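You operate a simulated robot arm through the tools that you are given. There is no shell and no other tool.

The job below is to be done with a simulated robot arm. You get a single attempt, and the scene is never put back.

Task
Put things in order on the top of the white table behind the tool trolley. At the end: the gold new exhaust muffler stands on top of the black small bung; the silver small block is on the red carton (marked "NUT CAPS"); the silver valve is on the black chalk board; the gold sleeve from the top of the white table behind the tool trolley stands where the silver small block stood; whatever was shut is shut again. Leave all else as you found it, and nothing knocked over.

Only the result counts: the job must be done as asked and must still hold three seconds after the hand-in. Knocking over, shifting, dropping, spilling or breaking anything else fails it. Lids that push on must go on centred and level and be pressed home; caps that screw on are set level and turned clockwise until they are tight.

Robot
A 6-joint arm with a two-finger parallel gripper, fixed in place. Base frame: the origin is at the foot of the arm, x ahead of it, y to its left, z up; the work surface is at about z = 0. Readings come in mm, degrees, newtons and seconds.
With the tool pointing down near the work surface it reaches from about 180 to 460 mm from the base axis. Its first joint turns from -70.0 to 70.0 degrees. Payload 1.9 kg.
The TCP is the grasp point between the finger pads, 23 mm short of the fingertips. In the tool frame z runs along the fingers and y along their closing line. Largest opening 94 mm; finger width 38, thickness 10; the body of the gripper, 54 by 96 mm, starts 39 mm behind the TCP.
Orientation is told as [roll, pitch, yaw] about the base's x, y, z axes, in that order, counted from this pose: with the fingers straight down and closing along the base's y, the tool's x points along the base's -x, its y along +y and its z along -z.

Tools
- The arm moves only by the tool nudge_tool. Its argument "targets" is a list that holds one entry, the list of rows, each a list of 7 numbers: the shift along the base's x, y, z in units of 40 mm (1.0 is 40 mm), then the turn, a rotation vector about the base's x, y, z in units of 6 degrees (1.0 is 6 degrees), then the finger opening in mm, from 0 to 94. In form: [[[dx, dy, dz, wx, wy, wz, grip], ...]]. A call has 1 to 20 rows; each row shifts and turns the commanded pose from where the row before left it. A call with a number of a shift or a turn outside -1 to 1 is refused whole. A row lasts 0.2 s, in which the tool goes at most 50 mm and 8.6 degrees; a call with a longer step from one row to the next is refused whole, and so is a gripper value outside its range. A pose out of reach is approached as far as the arm can. The call stops where the force on the tool passes 40 N (or 10 N more than at its start, if that is more) or the arm is blocked; 0.2 s more then pass. Each finger travels about 108 mm/s and halts on what it meets, pressing with about 37 N; the grip force reading is that of the motor and also rises with nothing between the fingers. The clock runs only during rows and for 0.2 s after the last one: add rows that do not move to give the fingers time. It gives the time, the measured TCP pose, the force on the tool (base axes), the opening and the grip force at its end, in the units of the frame above (readings bear some noise), with the torque about the TCP (base axes, N m) and any sound that the robot's microphone picked up, and new pictures: "views" is both (left out), scene, wrist or none.
- Cameras (640 x 400 px; columns grow to the right, rows downward): "scene" is fixed at [63.1, 326.6, 414.1]; the picture's right is [-0.65, -0.76, 0.00], its down [-0.51, 0.44, -0.74] and it looks along [0.56, -0.48, -0.67] (base axes); focal length 215 px, centre (320, 200). "wrist" rides on the gripper at [86, 16, -74] in the tool frame; the picture's right is [-0.18, 0.98, 0.00], its down [-0.58, -0.11, -0.81] and it looks along [-0.79, -0.15, 0.59] (tool axes); focal length 243 px, centre (320, 200). There is no depth. A picture from a camera that has moved, and an enlarged one, comes with that camera's place and axes in the base frame and with its lens.
- zoom(camera, box): a new picture of the part [left, top, right, bottom] of that camera's present view, enlarged. It takes no simulated time.
- job_done(): hands the job in; it is judged then, once.

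Nothing tells you positions but the pictures and the camera data. Unless the task says otherwise, let go and move clear before handing in.

The tools are called after "Call:" as a command line: name --argument value ..., lists and objects as JSON in quotes. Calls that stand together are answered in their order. nudge_tool: Moves the arm, as the interface text tells. Its arguments: {"type":"object","properties":{"targets":{"type":"array"},"views":{"type":"string","enum":["both","scene","wrist","none"]}},"required":["targets"]} The other tools are called the same way: zoom (camera, box) takes an enlarged picture of a part of a camera's view; job_done () hands the job in.

At the start:

```text
clock: 0.0
eef_pos: [277.8, -58.1, 256.9]
ee_rot: [0.0, 0.0, 0.1]
contact_force: [-0.8, 0.2, -0.1]
moment: [0.01, 0.01, -0.02]
gripper_width: 94.2
grip_force: 0.1
```

scene: 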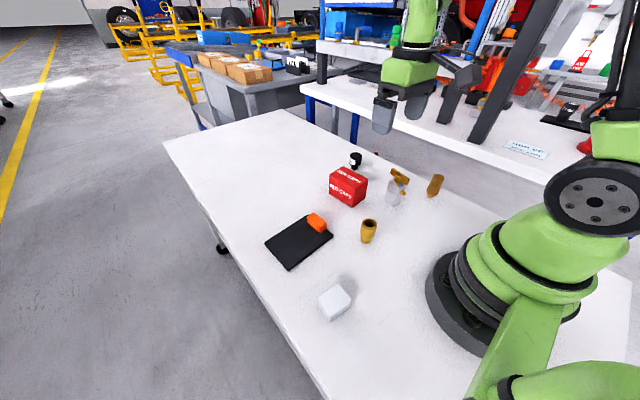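
wrist: 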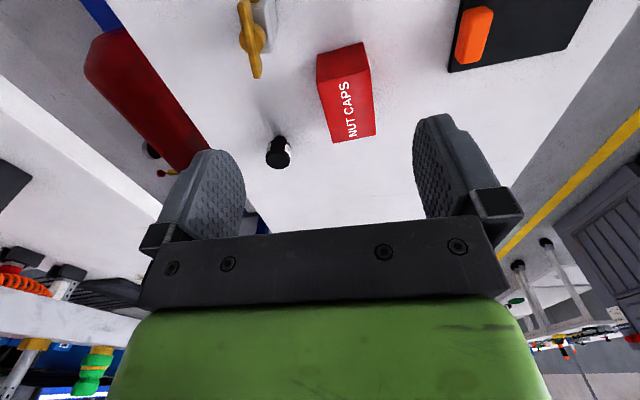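

I see a white table with a red carton, a black board with an orange item on it, a white/silver block, gold pieces, a valve with a gold handle, and a small black bung. I'll zoom in before moving.

Call:
zoom --camera "scene" --box '[320, 130, 460, 250]'

Call:
zoom --camera "scene" --box '[250, 200, 390, 330]'

Call:
zoom --camera "wrist" --box '[200, 0, 400, 180]'

```text
3.33 times, centred on (390, 190) of scene
camera zoom: at [63.1, 326.6, 414.1], right [-0.65, -0.76, 0.0], down [-0.51, 0.44, -0.74], along [0.56, -0.48, -0.67], focal length 718 px, centre (87, 233)
```

zoom: 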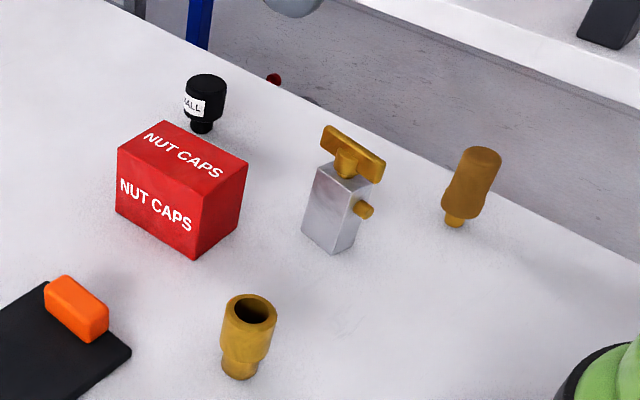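

```text
3.08 times, centred on (320, 265) of scene
camera zoom: at [63.1, 326.6, 414.1], right [-0.65, -0.76, 0.0], down [-0.51, 0.44, -0.74], along [0.56, -0.48, -0.67], focal length 662 px, centre (320, 0)
```

zoom: 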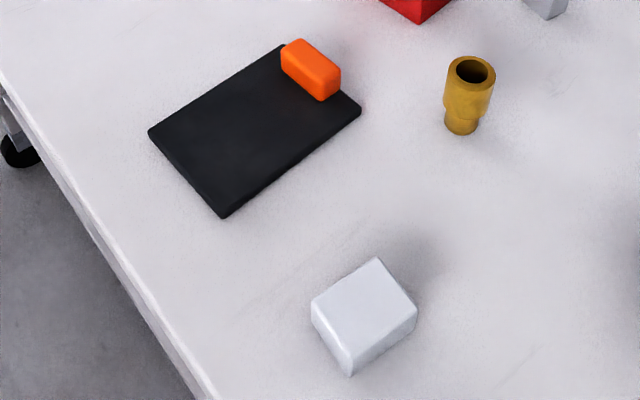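

```text
2.22 times, centred on (300, 90) of wrist
camera zoom: at [191.5, -42.5, 332.0], right [0.18, 0.98, 0.0], down [0.58, -0.11, 0.81], along [0.79, -0.15, -0.59], focal length 539 px, centre (364, 444)
```

zoom: 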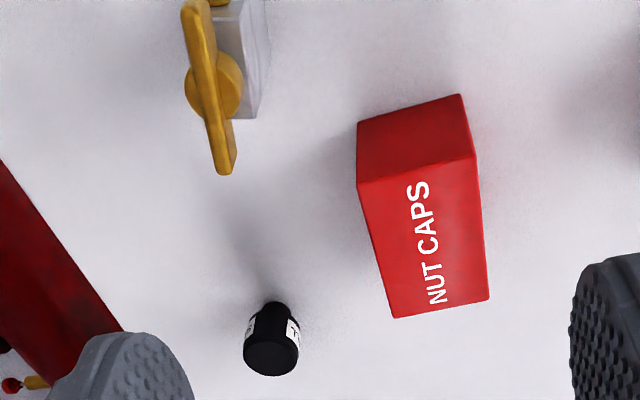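

The carton, board, orange eraser, valve, open sleeve, solid muffler, bung and block are all identifiable. I'll zoom closer on each for finer measurements.

Call:
zoom --camera "scene" --box '[310, 275, 360, 325]'

Call:
zoom --camera "scene" --box '[375, 155, 455, 215]'

Call:
zoom --camera "scene" --box '[340, 205, 390, 255]'

Call:
zoom --camera "scene" --box '[320, 140, 380, 215]'

```text
8.00 times, centred on (335, 300) of scene
camera zoom: at [63.1, 326.6, 414.1], right [-0.65, -0.76, 0.0], down [-0.51, 0.44, -0.74], along [0.56, -0.48, -0.67], focal length 1722 px, centre (200, -600)
```

zoom: 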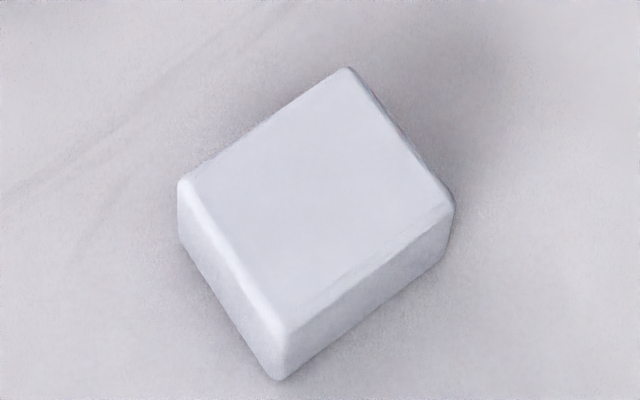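

```text
6.67 times, centred on (415, 185) of scene
camera zoom: at [63.1, 326.6, 414.1], right [-0.65, -0.76, 0.0], down [-0.51, 0.44, -0.74], along [0.56, -0.48, -0.67], focal length 1435 px, centre (-313, 300)
```

zoom: 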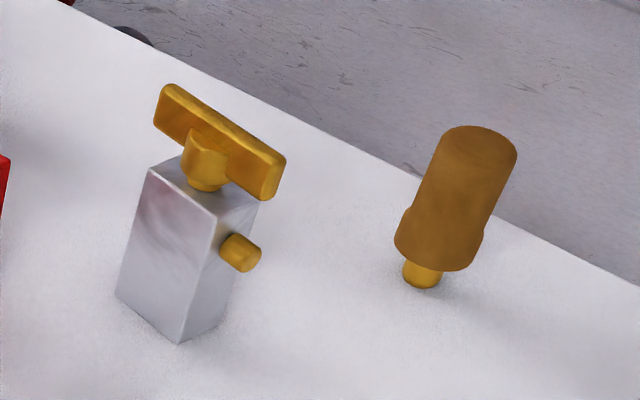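

```text
8.00 times, centred on (365, 230) of scene
camera zoom: at [63.1, 326.6, 414.1], right [-0.65, -0.76, 0.0], down [-0.51, 0.44, -0.74], along [0.56, -0.48, -0.67], focal length 1722 px, centre (-40, -40)
```

zoom: 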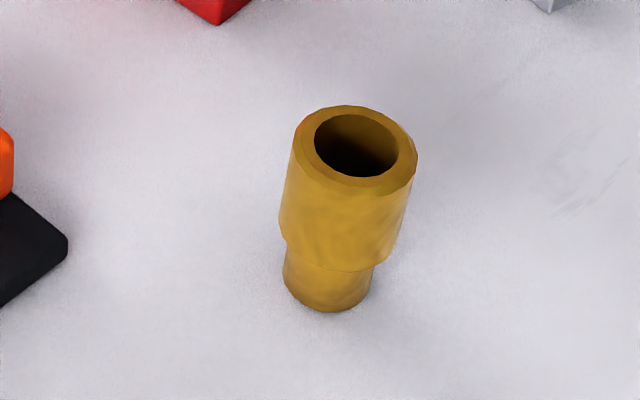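

```text
5.33 times, centred on (350, 178) of scene
camera zoom: at [63.1, 326.6, 414.1], right [-0.65, -0.76, 0.0], down [-0.51, 0.44, -0.74], along [0.56, -0.48, -0.67], focal length 1148 px, centre (160, 320)
```

zoom: 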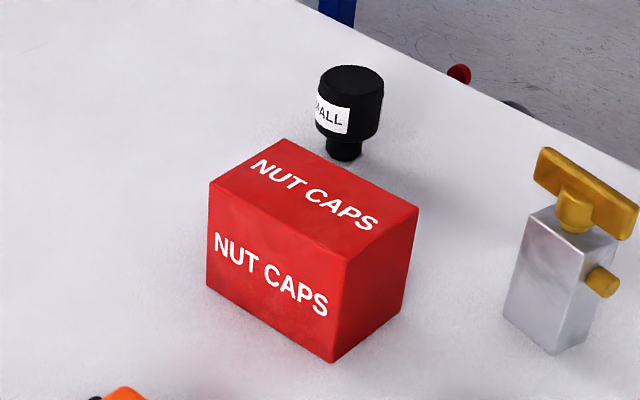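

I estimate the block at about (172,199), the carton at (374,-46) with its top near z≈62, the valve at (273,-125), the muffler at (212,-223), the sleeve at (230,41) and the bung at (450,-164). I'll swing high above the block and check it with the wrist camera.

Call:
nudge_tool --targets '[[[-0.33, 0.8, -0.15, 0, 0, 0, 80], [-0.33, 0.8, -0.15, 0, 0, 0, 80], [-0.33, 0.8, -0.15, 0, 0, 0, 80], [-0.33, 0.8, -0.15, 0, 0, 0, 80], [-0.33, 0.8, -0.15, 0, 0, 0, 80], [-0.33, 0.8, -0.15, 0, 0, 0, 80], [-0.33, 0.8, -0.15, 0, 0, 0, 80], [-0.33, 0.8, -0.15, 0, 0, 0, 80], [0, 0, 0, 0, 0, 0, 80], [0, 0, 0, 0, 0, 0, 80]]]'

```text
clock: 2.2
eef_pos: [173.2, 197.2, 207.5]
ee_rot: [-0.2, 0.0, 0.0]
contact_force: [0.0, -0.7, 0.2]
moment: [-0.02, 0.02, 0.01]
gripper_width: 80.2
grip_force: 0.1
camera wrist: at [86.9, 213.7, 282.6], right [0.18, 0.98, 0.0], down [0.58, -0.11, 0.81], along [0.79, -0.15, -0.59], focal length 243 px, centre (320, 200)
```

scene: 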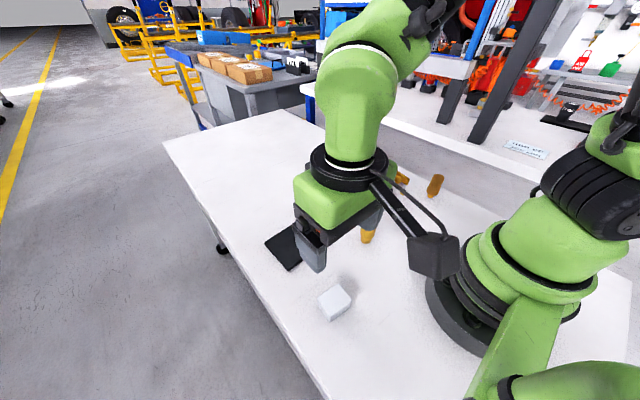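
wrist: 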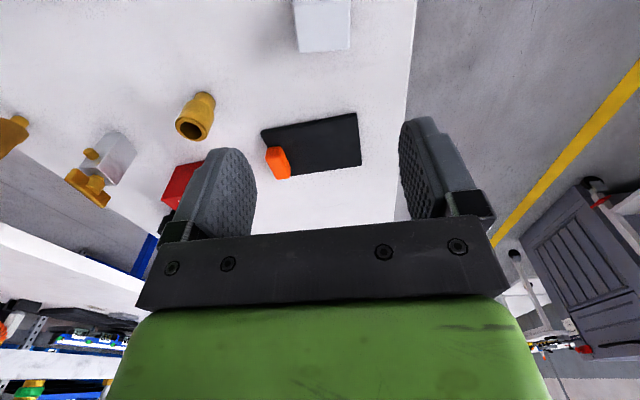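

The block is at the top edge of the wrist view and agrees with the scene estimate. I'll zoom both cameras to refine it before grasping.

Call:
zoom --camera "wrist" --box '[270, 0, 370, 62]'

Call:
zoom --camera "wrist" --box '[0, 80, 230, 220]'

Call:
zoom --camera "wrist" --box '[250, 100, 370, 190]'

```text
6.40 times, centred on (320, 31) of wrist
camera zoom: at [86.9, 213.7, 282.6], right [0.18, 0.98, 0.0], down [0.58, -0.11, 0.81], along [0.79, -0.15, -0.59], focal length 1553 px, centre (320, 1282)
```

zoom: 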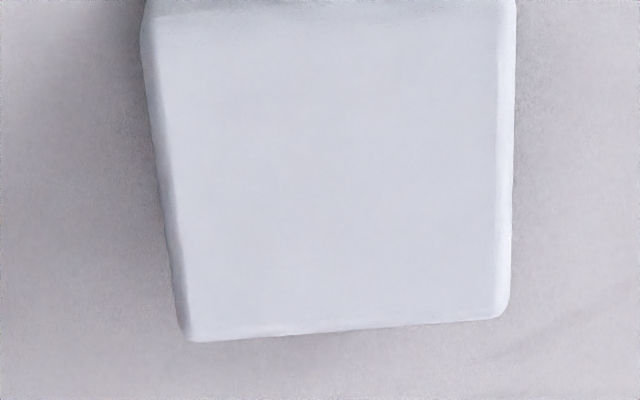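

```text
2.78 times, centred on (115, 150) of wrist
camera zoom: at [86.9, 213.7, 282.6], right [0.18, 0.98, 0.0], down [0.58, -0.11, 0.81], along [0.79, -0.15, -0.59], focal length 675 px, centre (890, 339)
```

zoom: 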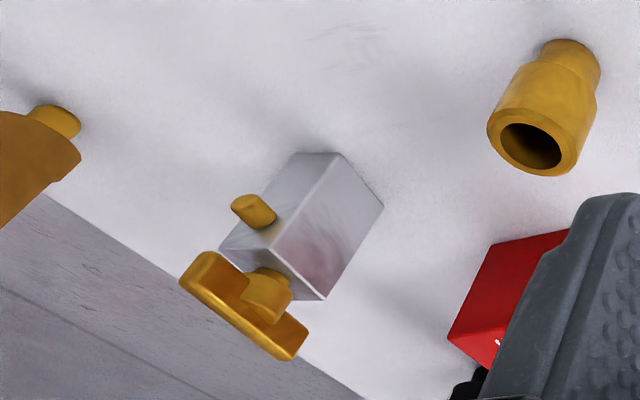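

```text
4.44 times, centred on (310, 145) of wrist
camera zoom: at [86.9, 213.7, 282.6], right [0.18, 0.98, 0.0], down [0.58, -0.11, 0.81], along [0.79, -0.15, -0.59], focal length 1078 px, centre (364, 444)
```

zoom: 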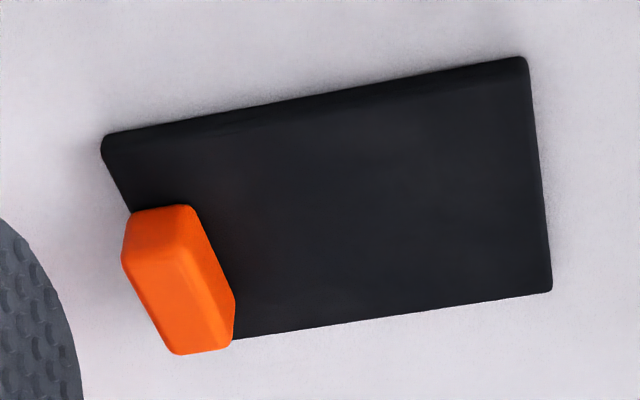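

The block is centred at about (172,200), roughly 47×38×26 mm and yawed about −7°. I'll turn to match and come down around it.

Call:
nudge_tool --targets '[[[0, 0.03, -0.5, 0, 0, -0.6, 80], [0, 0.03, -0.8, 0, 0, -0.57, 80], [0, 0, -0.8, 0, 0, 0, 80], [0, 0, -0.8, 0, 0, 0, 80], [0, 0, -0.6, 0, 0, 0, 80], [0, 0, 0, 0, 0, 0, 80], [0, 0, 0, 0, 0, 0, 80]]]'

```text
clock: 3.8
eef_pos: [172.2, 201.7, 69.6]
ee_rot: [-0.1, -0.1, -7.1]
contact_force: [-0.7, -1.1, -0.1]
moment: [0.02, 0.04, 0.0]
gripper_width: 80.0
grip_force: 0.1
camera wrist: at [88.9, 228.7, 145.1], right [0.3, 0.95, 0.0], down [0.56, -0.18, 0.81], along [0.77, -0.24, -0.59], focal length 243 px, centre (320, 200)
```

scene: 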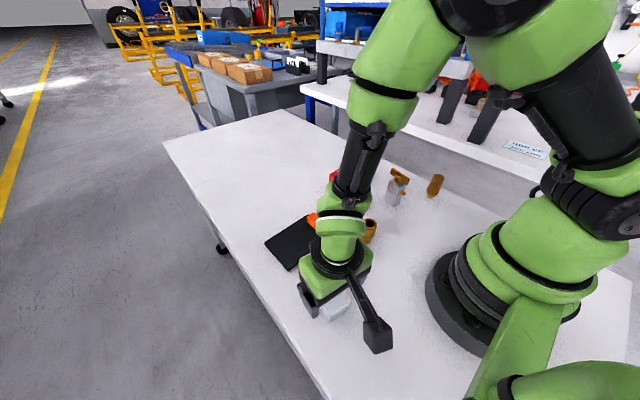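
wrist: 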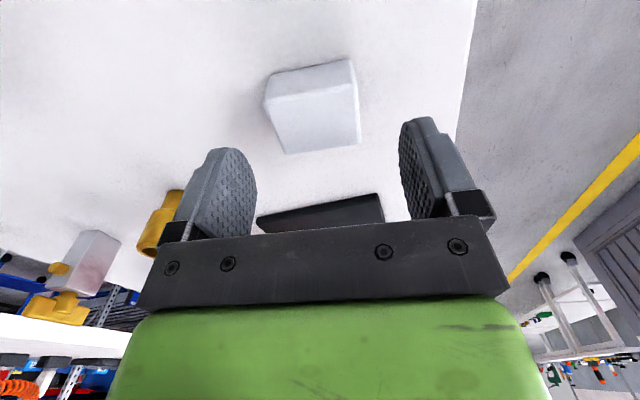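

The block is centred between the fingers. I'll lower to z≈28 and close.

Call:
nudge_tool --targets '[[[0, 0, -0.5, 0, 0, 0, 80], [0, 0, -0.5, 0, 0, 0, 80], [0, 0, -0.04, 0, 0, 0, 80], [0, 0, 0, 0, 0, 0, 80]]]'

Call:
zoom --camera "wrist" --box '[180, 80, 480, 260]'

```text
clock: 4.8
eef_pos: [172.8, 200.7, 27.2]
ee_rot: [0.0, 0.0, -7.0]
contact_force: [-1.1, -0.1, -0.2]
moment: [-0.02, 0.04, 0.04]
gripper_width: 79.9
grip_force: 0.1
camera wrist: at [89.0, 227.2, 102.0], right [0.3, 0.95, 0.0], down [0.56, -0.18, 0.81], along [0.77, -0.24, -0.59], focal length 243 px, centre (320, 200)
```

scene: 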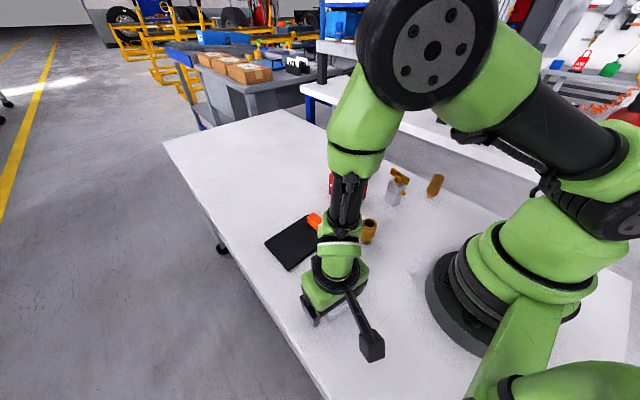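
wrist: 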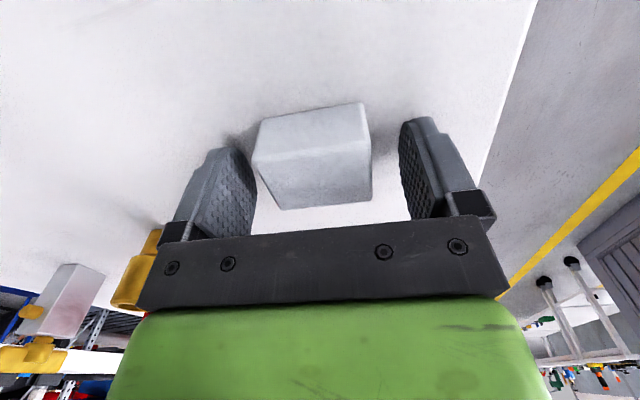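

```text
2.13 times, centred on (330, 170) of wrist
camera zoom: at [89.0, 227.2, 102.0], right [0.3, 0.95, 0.0], down [0.56, -0.18, 0.81], along [0.77, -0.24, -0.59], focal length 518 px, centre (299, 264)
```

zoom: 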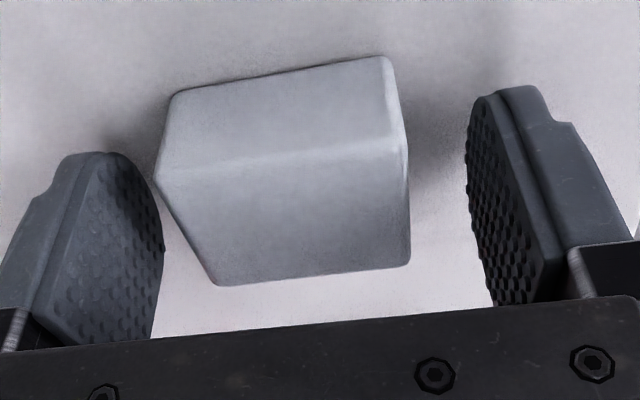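

The fingers straddle the block cleanly. Closing now.

Call:
nudge_tool --targets '[[[0, 0, 0, 0, 0, 0, 30], [0, 0, 0, 0, 0, 0, 30], [0, 0, 0, 0, 0, 0, 30], [0, 0, 0, 0, 0, 0, 30]]]' --views "wrist"

```text
clock: 5.8
eef_pos: [173.1, 200.4, 26.6]
ee_rot: [0.0, -0.1, -7.0]
contact_force: [0.6, 0.8, -0.7]
moment: [0.03, 0.0, -0.02]
gripper_width: 49.7
grip_force: 36.9
camera wrist: at [89.0, 227.3, 102.1], right [0.3, 0.95, 0.0], down [0.56, -0.18, 0.81], along [0.77, -0.24, -0.59], focal length 243 px, centre (320, 200)
```

wrist: 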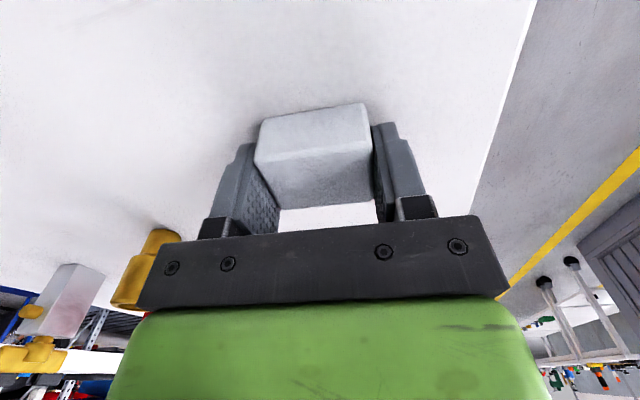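

The block is held, 49.7 mm wide, and its spot was about (172.5,200.5). I'll lift and carry it above the carton centre at about (374,-40).

Call:
nudge_tool --targets '[[[0, 0, 0.4, 0, 0, 0, 30], [0, 0, 0.8, 0, 0, 0, 30], [0, 0, 0.9, 0, 0, 0, 30], [0, 0, 0.9, 0, 0, 0, 30], [0.62, -0.74, 0.1, 0, 0, 0.219, 30], [0.63, -0.752, 0.1, 0, 0, 0.219, 30], [0.63, -0.752, 0, 0, 0, 0.219, 30], [0.63, -0.752, 0, 0, 0, 0.219, 30], [0.63, -0.752, 0, 0, 0, 0.219, 30], [0.63, -0.752, 0, 0, 0, 0.219, 30], [0.63, -0.752, 0, 0, 0, 0.219, 30], [0.63, -0.752, 0, 0, 0, 0.219, 30], [0, 0, 0, 0, 0, 0, 30], [0, 0, 0, 0, 0, 0, 30]]]'

```text
clock: 8.8
eef_pos: [374.2, -44.1, 154.5]
ee_rot: [0.0, 0.0, 3.5]
contact_force: [0.2, 0.1, -0.2]
moment: [-0.02, 0.02, 0.02]
gripper_width: 29.9
grip_force: 0.1
camera wrist: at [287.6, -33.1, 229.8], right [0.12, 0.99, 0.0], down [0.59, -0.07, 0.81], along [0.8, -0.1, -0.59], focal length 243 px, centre (320, 200)
```

scene: 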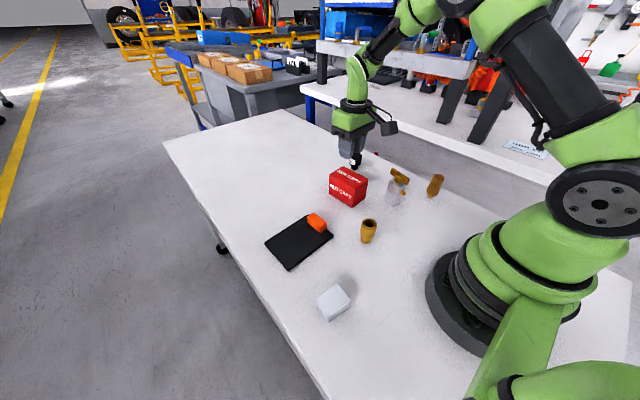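
wrist: 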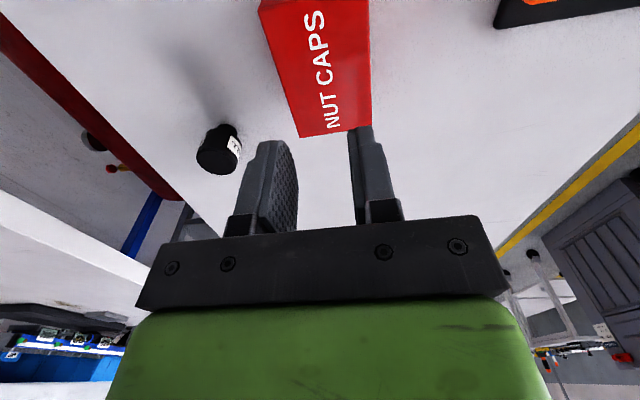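

The fingers are empty: the block slipped out during the lift and is still at its original place. I'll check whether it shifted.

Call:
zoom --camera "scene" --box '[310, 275, 360, 325]'

Call:
zoom --camera "wrist" --box '[170, 0, 400, 190]'

Call:
zoom --camera "scene" --box '[320, 140, 380, 215]'

```text
8.00 times, centred on (335, 300) of scene
camera zoom: at [63.1, 326.6, 414.1], right [-0.65, -0.76, 0.0], down [-0.51, 0.44, -0.74], along [0.56, -0.48, -0.67], focal length 1722 px, centre (200, -600)
```

zoom: 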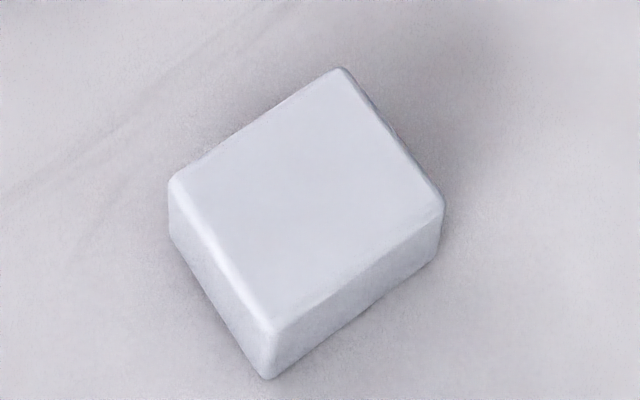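

```text
2.11 times, centred on (285, 95) of wrist
camera zoom: at [287.6, -33.1, 229.8], right [0.12, 0.99, 0.0], down [0.59, -0.07, 0.81], along [0.8, -0.1, -0.59], focal length 511 px, centre (394, 421)
```

zoom: 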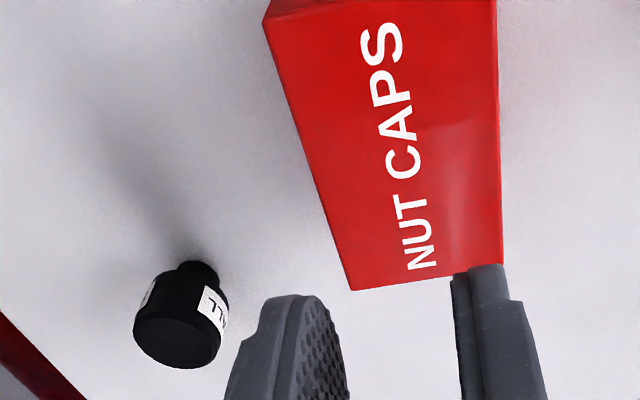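

```text
5.33 times, centred on (350, 178) of scene
camera zoom: at [63.1, 326.6, 414.1], right [-0.65, -0.76, 0.0], down [-0.51, 0.44, -0.74], along [0.56, -0.48, -0.67], focal length 1148 px, centre (160, 320)
```

zoom: 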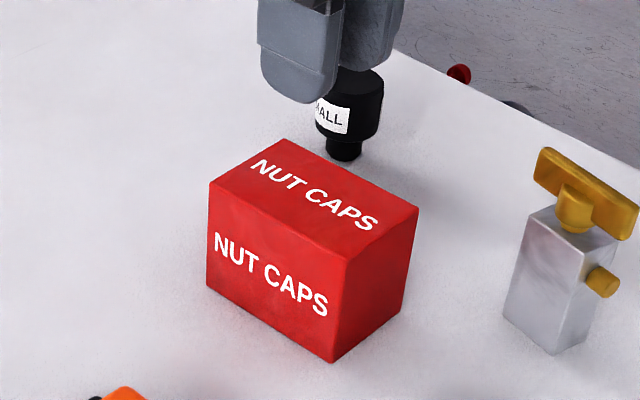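

The block moved only about 2 mm when the fingers centred on it, so its original spot was about (171.7,199). I'll go back with the fingers open and retry with a slow lift.

Call:
nudge_tool --targets '[[[0, 0, 0, 0, 0, 0, 80], [0, 0, 0, 0, 0, 0, 80], [0, 0, 0, 0, 0, 0, 80]]]' --views "none"

```text
clock: 9.6
eef_pos: [375.1, -44.4, 155.1]
ee_rot: [0.0, 0.0, 3.5]
contact_force: [-0.5, -0.5, -0.1]
moment: [-0.01, 0.0, 0.0]
gripper_width: 80.2
grip_force: 0.1
```

Re-reading gives TCP (375.1,-44.4,155.1). I'll return to above the block.

Call:
nudge_tool --targets '[[[-0.632, 0.766, 0, 0, 0, -0.219, 80], [-0.632, 0.766, 0, 0, 0, -0.219, 80], [-0.632, 0.766, 0, 0, 0, -0.219, 80], [-0.632, 0.766, 0, 0, 0, -0.219, 80], [-0.632, 0.766, 0, 0, 0, -0.219, 80], [-0.632, 0.766, 0, 0, 0, -0.219, 80], [-0.632, 0.766, 0, 0, 0, -0.219, 80], [-0.632, 0.766, 0, 0, 0, -0.219, 80], [0, 0, -0.8, 0, 0, 0, 80], [0, 0, -0.8, 0, 0, 0, 80], [0, 0, -0.5, 0, 0, 0, 80], [0, 0, 0, 0, 0, 0, 80], [0, 0, 0, 0, 0, 0, 80]]]'

Call:
zoom --camera "wrist" --box '[180, 50, 480, 240]'

```text
clock: 12.4
eef_pos: [169.8, 203.6, 71.4]
ee_rot: [0.0, 0.0, -7.0]
contact_force: [0.2, -0.7, 0.6]
moment: [0.0, -0.03, 0.01]
gripper_width: 80.0
grip_force: 0.0
camera wrist: at [86.5, 230.1, 146.5], right [0.3, 0.95, 0.0], down [0.56, -0.18, 0.81], along [0.77, -0.24, -0.59], focal length 243 px, centre (320, 200)
```

scene: 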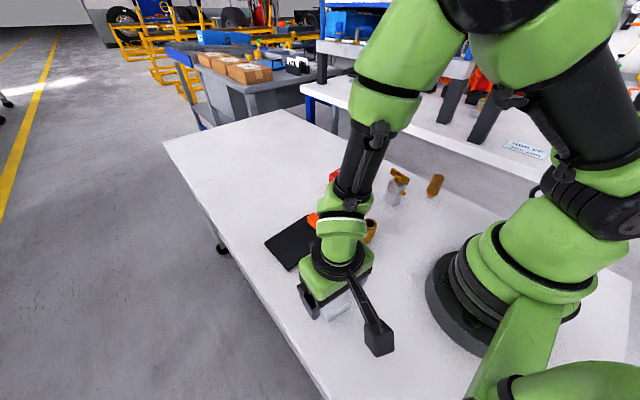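
wrist: 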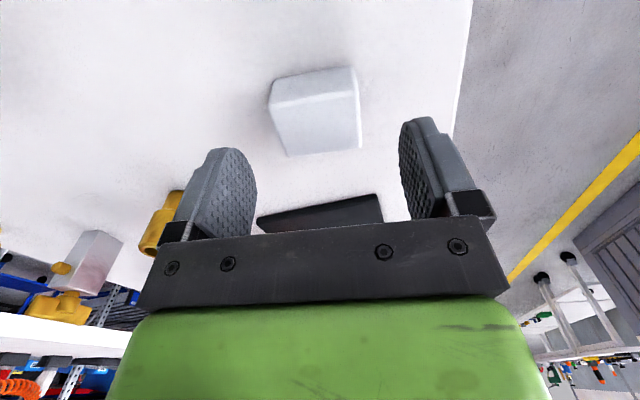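

```text
2.11 times, centred on (330, 145) of wrist
camera zoom: at [86.5, 230.1, 146.5], right [0.3, 0.95, 0.0], down [0.56, -0.18, 0.81], along [0.77, -0.24, -0.59], focal length 511 px, centre (299, 316)
```

zoom: 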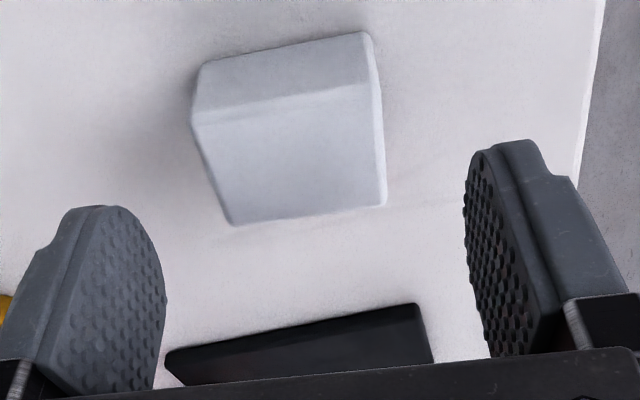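

The block sits about (+3,−2.6) mm off the TCP. I'll correct that, go down slightly deeper and grip again.

Call:
nudge_tool --targets '[[[0.08, -0.065, -0.5, 0, 0, 0, 80], [0, 0, -0.5, 0, 0, 0, 80], [0, 0, -0.14, 0, 0, 0, 80], [0, 0, 0, 0, 0, 0, 80], [0, 0, 0, 0, 0, 0, 80]]]' --views "wrist"

Call:
zoom --camera "wrist" --box '[180, 80, 480, 260]'

```text
clock: 13.6
eef_pos: [173.7, 201.1, 25.9]
ee_rot: [0.0, 0.1, -7.0]
contact_force: [-0.5, 0.4, 0.2]
moment: [0.01, 0.02, 0.0]
gripper_width: 79.8
grip_force: 0.0
camera wrist: at [89.9, 228.1, 99.9], right [0.3, 0.95, 0.0], down [0.56, -0.18, 0.81], along [0.77, -0.24, -0.59], focal length 243 px, centre (320, 200)
```

wrist: 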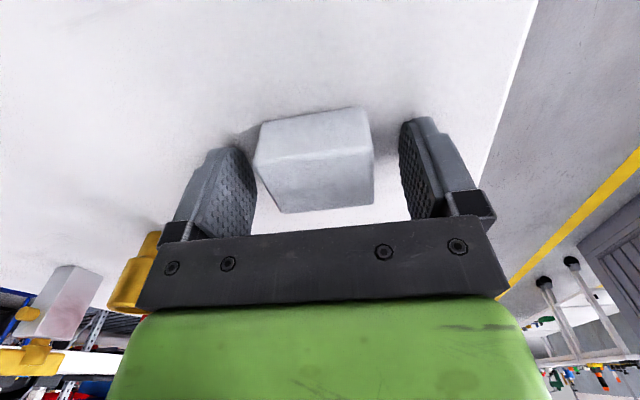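

```text
2.13 times, centred on (330, 170) of wrist
camera zoom: at [89.9, 228.1, 99.9], right [0.3, 0.95, 0.0], down [0.56, -0.18, 0.81], along [0.77, -0.24, -0.59], focal length 518 px, centre (299, 264)
```

zoom: 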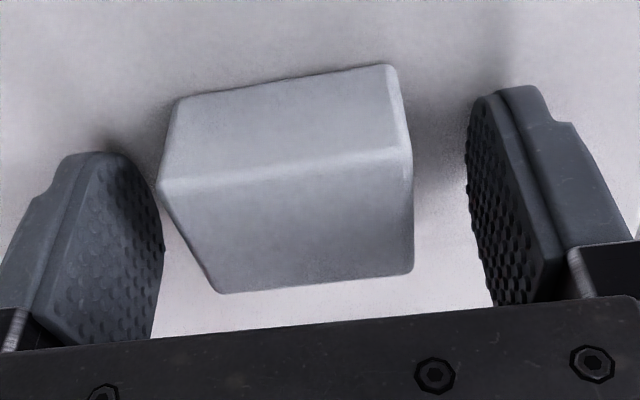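

Well centred and aligned. Closing, then lifting very slowly while I watch the opening.

Call:
nudge_tool --targets '[[[0, 0, 0, 0, 0, 0, 0], [0, 0, 0, 0, 0, 0, 0], [0, 0, 0, 0, 0, 0, 0], [0, 0, 0, 0, 0, 0, 0], [0, 0, 0, 0, 0, 0, 0], [0, 0, 0, 0, 0, 0, 0]]]' --views "none"

Call:
nudge_tool --targets '[[[0, 0, 0.025, 0, 0, 0, 0], [0, 0, 0.025, 0, 0, 0, 0], [0, 0, 0.025, 0, 0, 0, 0], [0, 0, 0.025, 0, 0, 0, 0], [0, 0, 0.025, 0, 0, 0, 0]]]'

Call:
zoom --camera "wrist" --box '[180, 80, 480, 260]'

```text
clock: 15.0
eef_pos: [173.5, 201.5, 24.3]
ee_rot: [0.1, 0.0, -7.0]
contact_force: [-0.5, -0.3, 0.3]
moment: [0.01, 0.02, 0.03]
gripper_width: 49.6
grip_force: 37.1
```

```text
clock: 16.2
eef_pos: [173.2, 200.7, 29.5]
ee_rot: [0.0, -0.1, -7.0]
contact_force: [0.7, 0.2, -2.1]
moment: [-0.03, 0.0, 0.01]
gripper_width: 49.6
grip_force: 36.9
camera wrist: at [90.3, 227.9, 105.5], right [0.3, 0.95, 0.0], down [0.56, -0.18, 0.81], along [0.77, -0.24, -0.59], focal length 243 px, centre (320, 200)
```

scene: 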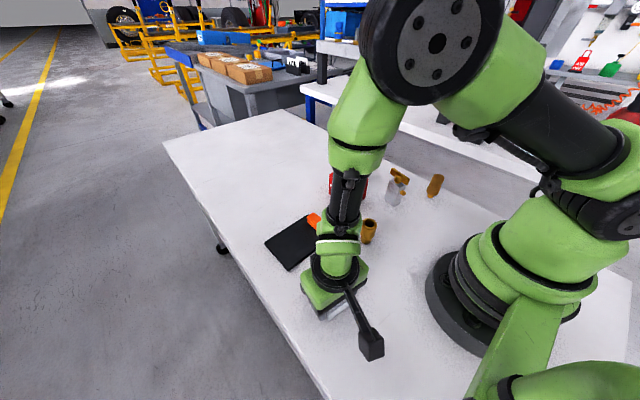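
wrist: 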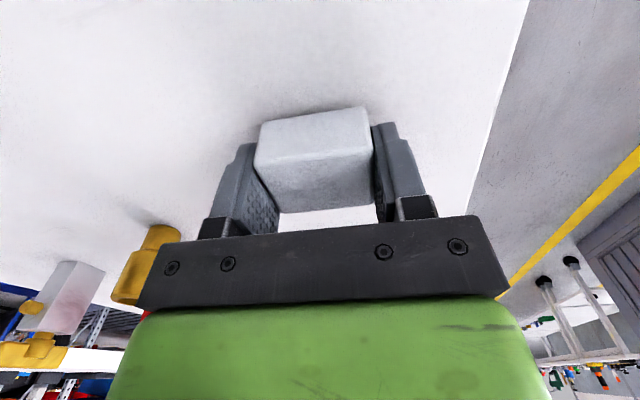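

```text
2.13 times, centred on (330, 170) of wrist
camera zoom: at [90.3, 227.9, 105.5], right [0.3, 0.95, 0.0], down [0.56, -0.18, 0.81], along [0.77, -0.24, -0.59], focal length 518 px, centre (299, 264)
```

zoom: 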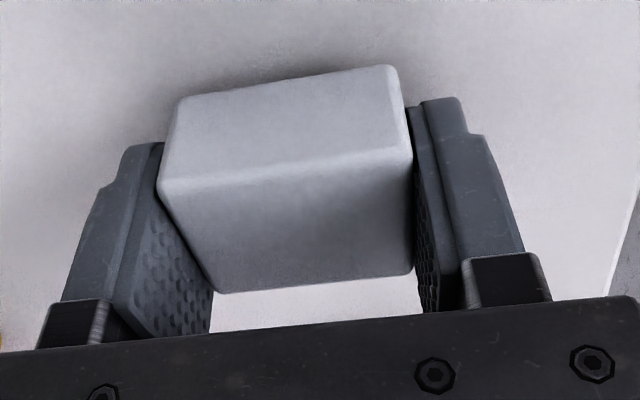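

The block is now off the table and held, with a load of about 2 N. I'll keep lifting with gentle steps.

Call:
nudge_tool --targets '[[[0, 0, 0.05, 0, 0, 0, 0], [0, 0, 0.08, 0, 0, 0, 0], [0, 0, 0.12, 0, 0, 0, 0], [0, 0, 0.16, 0, 0, 0, 0], [0, 0, 0.2, 0, 0, 0, 0], [0, 0, 0.25, 0, 0, 0, 0], [0, 0, 0.25, 0, 0, 0, 0], [0, 0, 0.25, 0, 0, 0, 0], [0, 0, 0.25, 0, 0, 0, 0], [0, 0, 0.25, 0, 0, 0, 0], [0, 0, 0.25, 0, 0, 0, 0], [0, 0, 0.25, 0, 0, 0, 0], [0, 0, 0.2, 0, 0, 0, 0], [0, 0, 0.15, 0, 0, 0, 0], [0, 0, 0.1, 0, 0, 0, 0], [0, 0, 0.05, 0, 0, 0, 0], [0, 0, 0, 0, 0, 0, 0]]]'

```text
clock: 19.8
eef_pos: [172.7, 202.2, 145.5]
ee_rot: [-0.1, -0.1, -6.9]
contact_force: [-0.8, 0.6, -1.8]
moment: [-0.02, 0.02, -0.02]
gripper_width: 49.5
grip_force: 37.1
camera wrist: at [90.2, 228.7, 221.3], right [0.3, 0.95, 0.0], down [0.56, -0.18, 0.81], along [0.77, -0.24, -0.59], focal length 243 px, centre (320, 200)
```

scene: 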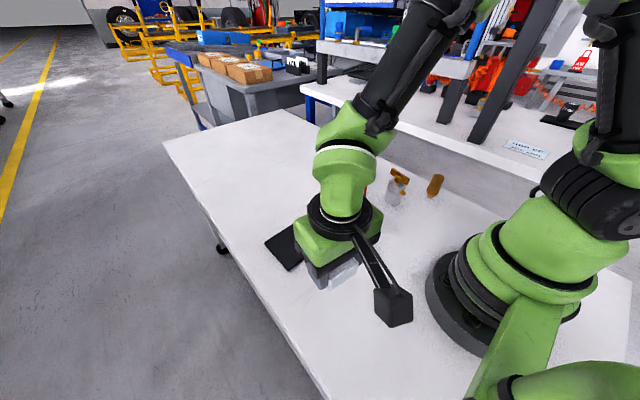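
wrist: 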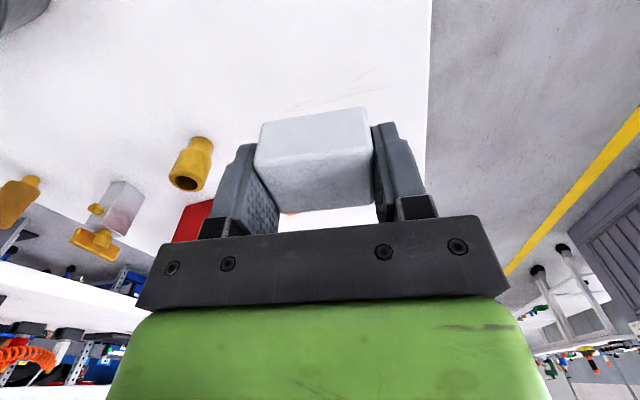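

The block is held firmly. Triangulating again puts the carton top at z≈72 and its centre near (369,-39), so I'll carry the block there smoothly at about z=146.

Call:
nudge_tool --targets '[[[0.067, -0.082, 0, 0, 0, 0.024, 0], [0.134, -0.163, 0, 0, 0, 0.048, 0], [0.235, -0.285, 0, 0, 0, 0.085, 0], [0.336, -0.408, 0, 0, 0, 0.121, 0], [0.336, -0.408, 0, 0, 0, 0.121, 0], [0.336, -0.408, 0, 0, 0, 0.121, 0], [0.336, -0.408, 0, 0, 0, 0.121, 0], [0.336, -0.408, 0, 0, 0, 0.121, 0], [0.336, -0.408, 0, 0, 0, 0.121, 0], [0.336, -0.408, 0, 0, 0, 0.121, 0], [0.336, -0.408, 0, 0, 0, 0.121, 0], [0.336, -0.408, 0, 0, 0, 0.121, 0], [0.336, -0.408, 0, 0, 0, 0.121, 0], [0.336, -0.408, 0, 0, 0, 0.121, 0], [0.336, -0.408, 0, 0, 0, 0.121, 0], [0.235, -0.285, 0, 0, 0, 0.085, 0], [0.134, -0.163, 0, 0, 0, 0.048, 0], [0.067, -0.082, 0, 0, 0, 0.024, 0], [0, 0, 0, 0, 0, 0, 0]]]'

Call:
zoom --camera "scene" --box '[300, 110, 420, 215]'

Call:
zoom --camera "wrist" --box '[160, 0, 460, 220]'

```text
clock: 23.8
eef_pos: [369.4, -34.9, 144.7]
ee_rot: [0.0, 0.0, 3.7]
contact_force: [0.3, 0.4, -2.2]
moment: [0.02, 0.0, -0.04]
gripper_width: 49.8
grip_force: 37.0
camera wrist: at [283.2, -25.1, 220.6], right [0.12, 0.99, 0.0], down [0.59, -0.07, 0.81], along [0.8, -0.1, -0.59], focal length 243 px, centre (320, 200)
```

scene: 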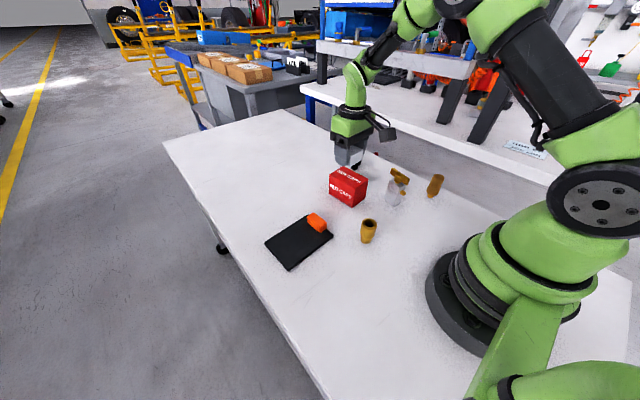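
wrist: 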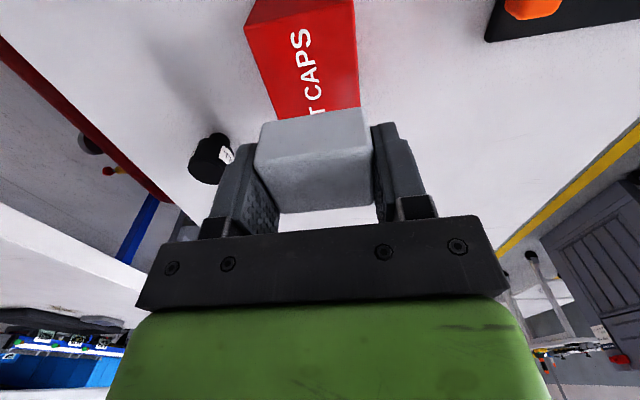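

```text
3.81 times, centred on (360, 162) of scene
camera zoom: at [63.1, 326.6, 414.1], right [-0.65, -0.76, 0.0], down [-0.51, 0.44, -0.74], along [0.56, -0.48, -0.67], focal length 820 px, centre (168, 343)
```

zoom: 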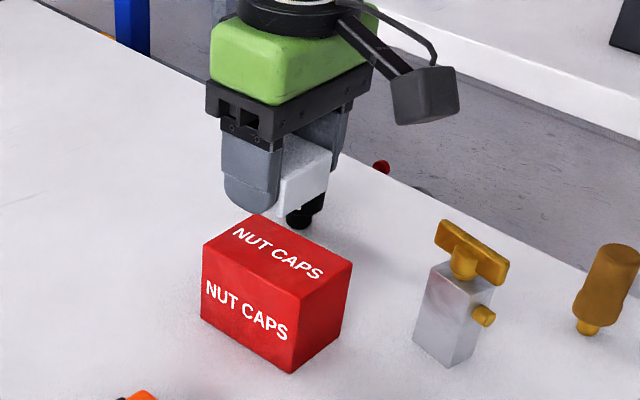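

```text
1.82 times, centred on (310, 110) of wrist
camera zoom: at [283.2, -25.1, 220.6], right [0.12, 0.99, 0.0], down [0.59, -0.07, 0.81], along [0.8, -0.1, -0.59], focal length 441 px, centre (338, 364)
```

zoom: 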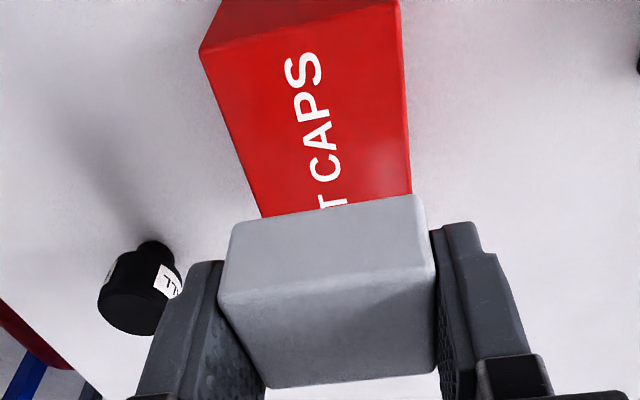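

The block is over the carton and needs about 4 mm in −y. I'll lower to z≈105 and check the gap in the scene view.

Call:
nudge_tool --targets '[[[0, -0.05, -0.05, 0, 0, 0, 0], [0, -0.05, -0.1, 0, 0, 0, 0], [0, 0, -0.15, 0, 0, 0, 0], [0, 0, -0.2, 0, 0, 0, 0], [0, 0, -0.2, 0, 0, 0, 0], [0, 0, -0.15, 0, 0, 0, 0], [0, 0, -0.1, 0, 0, 0, 0], [0, 0, -0.05, 0, 0, 0, 0], [0, 0, 0, 0, 0, 0, 0]]]'

Call:
zoom --camera "scene" --box '[320, 140, 380, 215]'

Call:
zoom --camera "wrist" --box '[160, 0, 460, 220]'

```text
clock: 25.8
eef_pos: [370.0, -40.8, 105.6]
ee_rot: [0.0, 0.0, 3.7]
contact_force: [-0.4, 0.7, -2.6]
moment: [-0.01, 0.0, 0.01]
gripper_width: 49.8
grip_force: 36.5
camera wrist: at [282.3, -29.8, 180.3], right [0.12, 0.99, 0.0], down [0.59, -0.07, 0.81], along [0.8, -0.1, -0.59], focal length 243 px, centre (320, 200)
```

scene: 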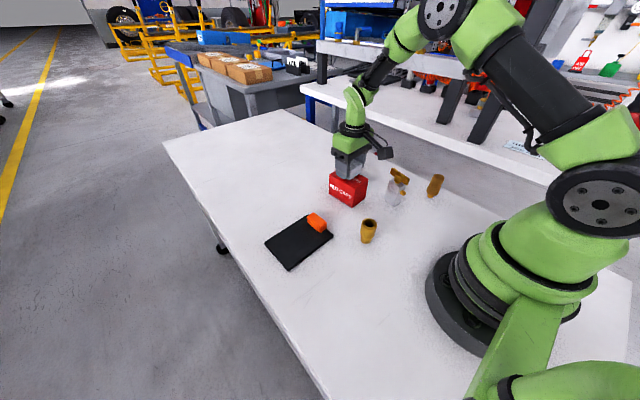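
wrist: 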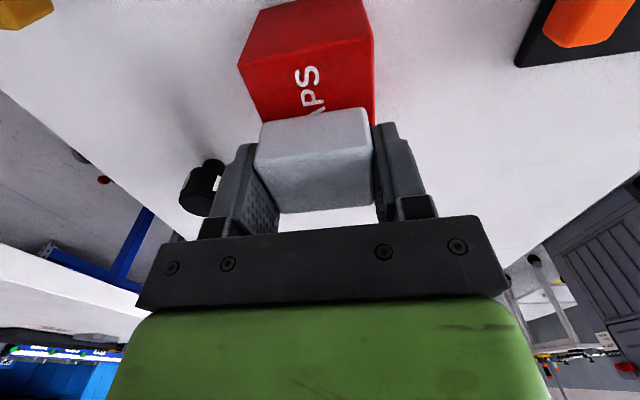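

```text
5.33 times, centred on (350, 178) of scene
camera zoom: at [63.1, 326.6, 414.1], right [-0.65, -0.76, 0.0], down [-0.51, 0.44, -0.74], along [0.56, -0.48, -0.67], focal length 1148 px, centre (160, 320)
```

zoom: 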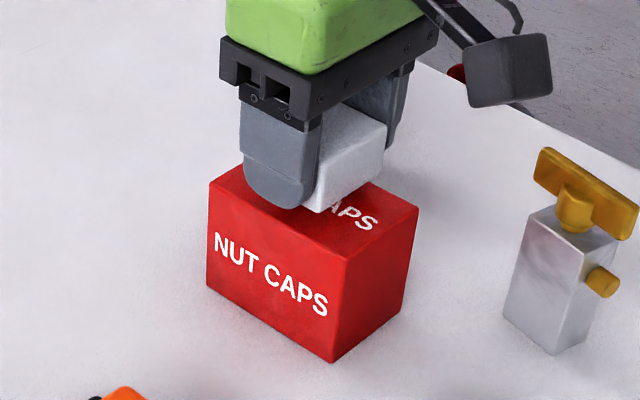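

```text
1.82 times, centred on (310, 110) of wrist
camera zoom: at [282.3, -29.8, 180.3], right [0.12, 0.99, 0.0], down [0.59, -0.07, 0.81], along [0.8, -0.1, -0.59], focal length 441 px, centre (338, 364)
```

zoom: 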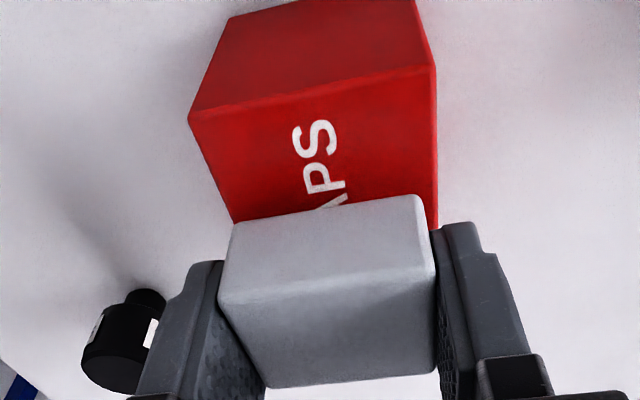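

The block is nicely over the carton. I'll descend to just above the expected contact height and then feel down in small steps.

Call:
nudge_tool --targets '[[[0, 0.03, -0.05, 0, 0, 0, 0], [0, 0, -0.05, 0, 0, 0, 0], [0, 0, -0.025, 0, 0, 0, 0], [0, 0, 0, 0, 0, 0, 0]]]' --views "none"

Call:
nudge_tool --targets '[[[0, 0, -0.025, 0, 0, 0, 0], [0, 0, -0.025, 0, 0, 0, 0], [0, 0, 0, 0, 0, 0, 0]]]' --views "none"

Call:
zoom --camera "scene" --box '[320, 140, 380, 215]'

```text
clock: 26.8
eef_pos: [369.9, -38.2, 99.8]
ee_rot: [0.0, 0.1, 3.6]
contact_force: [0.3, 0.7, -1.7]
moment: [-0.02, 0.02, -0.04]
gripper_width: 49.6
grip_force: 37.0
```

```text
clock: 27.6
eef_pos: [369.3, -39.9, 97.4]
ee_rot: [-0.1, 0.0, 3.6]
contact_force: [-0.4, -0.2, -1.8]
moment: [-0.04, 0.0, 0.0]
gripper_width: 49.6
grip_force: 37.3
```

```text
5.33 times, centred on (350, 178) of scene
camera zoom: at [63.1, 326.6, 414.1], right [-0.65, -0.76, 0.0], down [-0.51, 0.44, -0.74], along [0.56, -0.48, -0.67], focal length 1148 px, centre (160, 320)
```

zoom: 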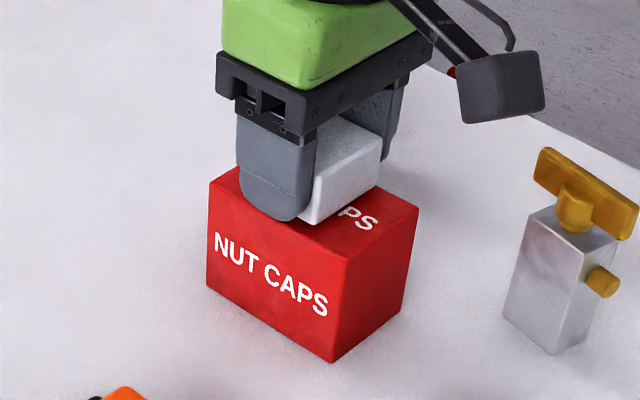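

No contact yet, since the force still shows just the block's weight. Continuing down in 1 mm steps.

Call:
nudge_tool --targets '[[[0, 0, -0.025, 0, 0, 0, 0], [0, 0, -0.025, 0, 0, 0, 0], [0, 0, 0, 0, 0, 0, 0]]]' --views "none"

Call:
nudge_tool --targets '[[[0, 0, -0.025, 0, 0, 0, 0], [0, 0, 0, 0, 0, 0, 0]]]' --views "none"

Call:
zoom --camera "scene" --box '[320, 140, 380, 215]'

```text
clock: 28.4
eef_pos: [370.1, -38.5, 97.0]
ee_rot: [-0.1, 0.0, 3.7]
contact_force: [0.2, -1.0, -1.5]
moment: [-0.02, 0.02, 0.01]
gripper_width: 49.7
grip_force: 37.7
```

```text
clock: 29.0
eef_pos: [369.4, -39.3, 95.5]
ee_rot: [0.0, 0.0, 3.7]
contact_force: [-0.3, 0.3, -1.7]
moment: [0.0, 0.01, 0.01]
gripper_width: 49.8
grip_force: 37.5
```

```text
5.33 times, centred on (350, 178) of scene
camera zoom: at [63.1, 326.6, 414.1], right [-0.65, -0.76, 0.0], down [-0.51, 0.44, -0.74], along [0.56, -0.48, -0.67], focal length 1148 px, centre (160, 320)
```

zoom: 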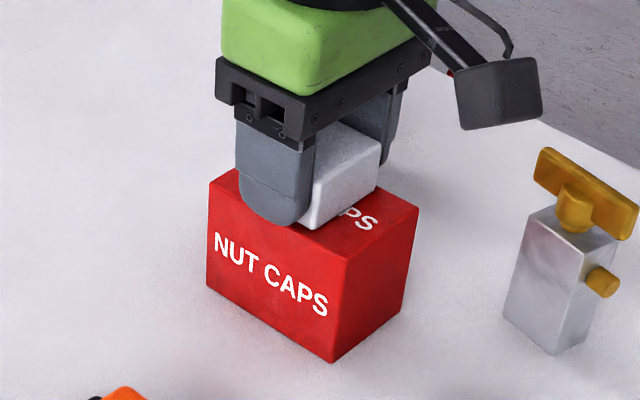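

Call:
nudge_tool --targets '[[[0, 0, -0.025, 0, 0, 0, 0], [0, 0, -0.025, 0, 0, 0, 0], [0, 0, 0, 0, 0, 0, 0]]]' --views "none"

Call:
nudge_tool --targets '[[[0, 0, -0.025, 0, 0, 0, 0], [0, 0, 0, 0, 0, 0, 0]]]' --views "none"

Call:
nudge_tool --targets '[[[0, 0, -0.025, 0, 0, 0, 0], [0, 0, 0, 0, 0, 0, 0]]]' --views "wrist"

Call:
zoom --camera "scene" --box '[335, 155, 375, 195]'

```text
clock: 29.8
eef_pos: [370.2, -40.4, 94.0]
ee_rot: [0.0, -0.3, 3.6]
contact_force: [-4.2, 2.0, 32.2]
moment: [0.06, 0.17, -0.07]
gripper_width: 49.7
grip_force: 37.2
```

```text
clock: 30.4
eef_pos: [371.2, -39.9, 93.5]
ee_rot: [0.1, -0.3, 3.6]
contact_force: [4.5, 4.5, 32.3]
moment: [0.19, -0.15, 0.1]
gripper_width: 49.6
grip_force: 36.7
```

```text
clock: 30.8
eef_pos: [370.6, -38.8, 92.6]
ee_rot: [0.1, -0.3, 3.5]
contact_force: [-2.7, -0.4, 8.0]
moment: [-0.04, 0.04, 0.05]
gripper_width: 49.5
grip_force: 36.8
stopped in row 1: the force on the tool passed its limit at 47 N (the readings are from after the stop); the commanded pose is now the measured one
camera wrist: at [283.1, -28.6, 167.7], right [0.12, 0.99, 0.0], down [0.58, -0.07, 0.81], along [0.8, -0.1, -0.59], focal length 243 px, centre (320, 200)
```

wrist: 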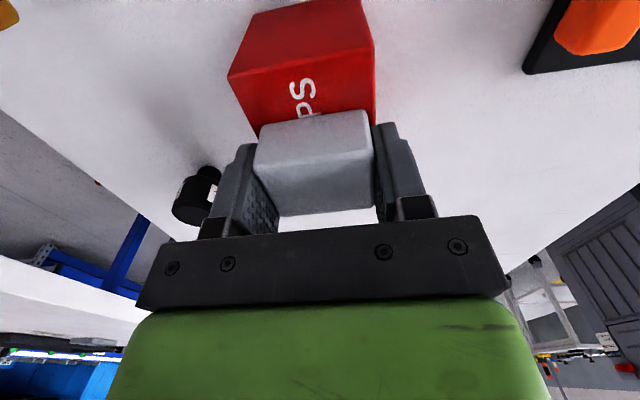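

```text
10.00 times, centred on (355, 175) of scene
camera zoom: at [63.1, 326.6, 414.1], right [-0.65, -0.76, 0.0], down [-0.51, 0.44, -0.74], along [0.56, -0.48, -0.67], focal length 2153 px, centre (-30, 450)
```

zoom: 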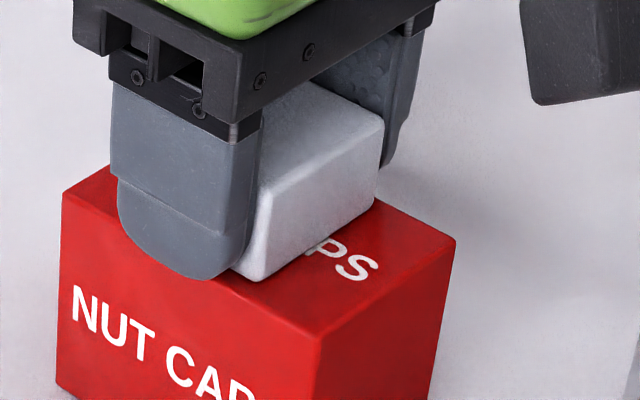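

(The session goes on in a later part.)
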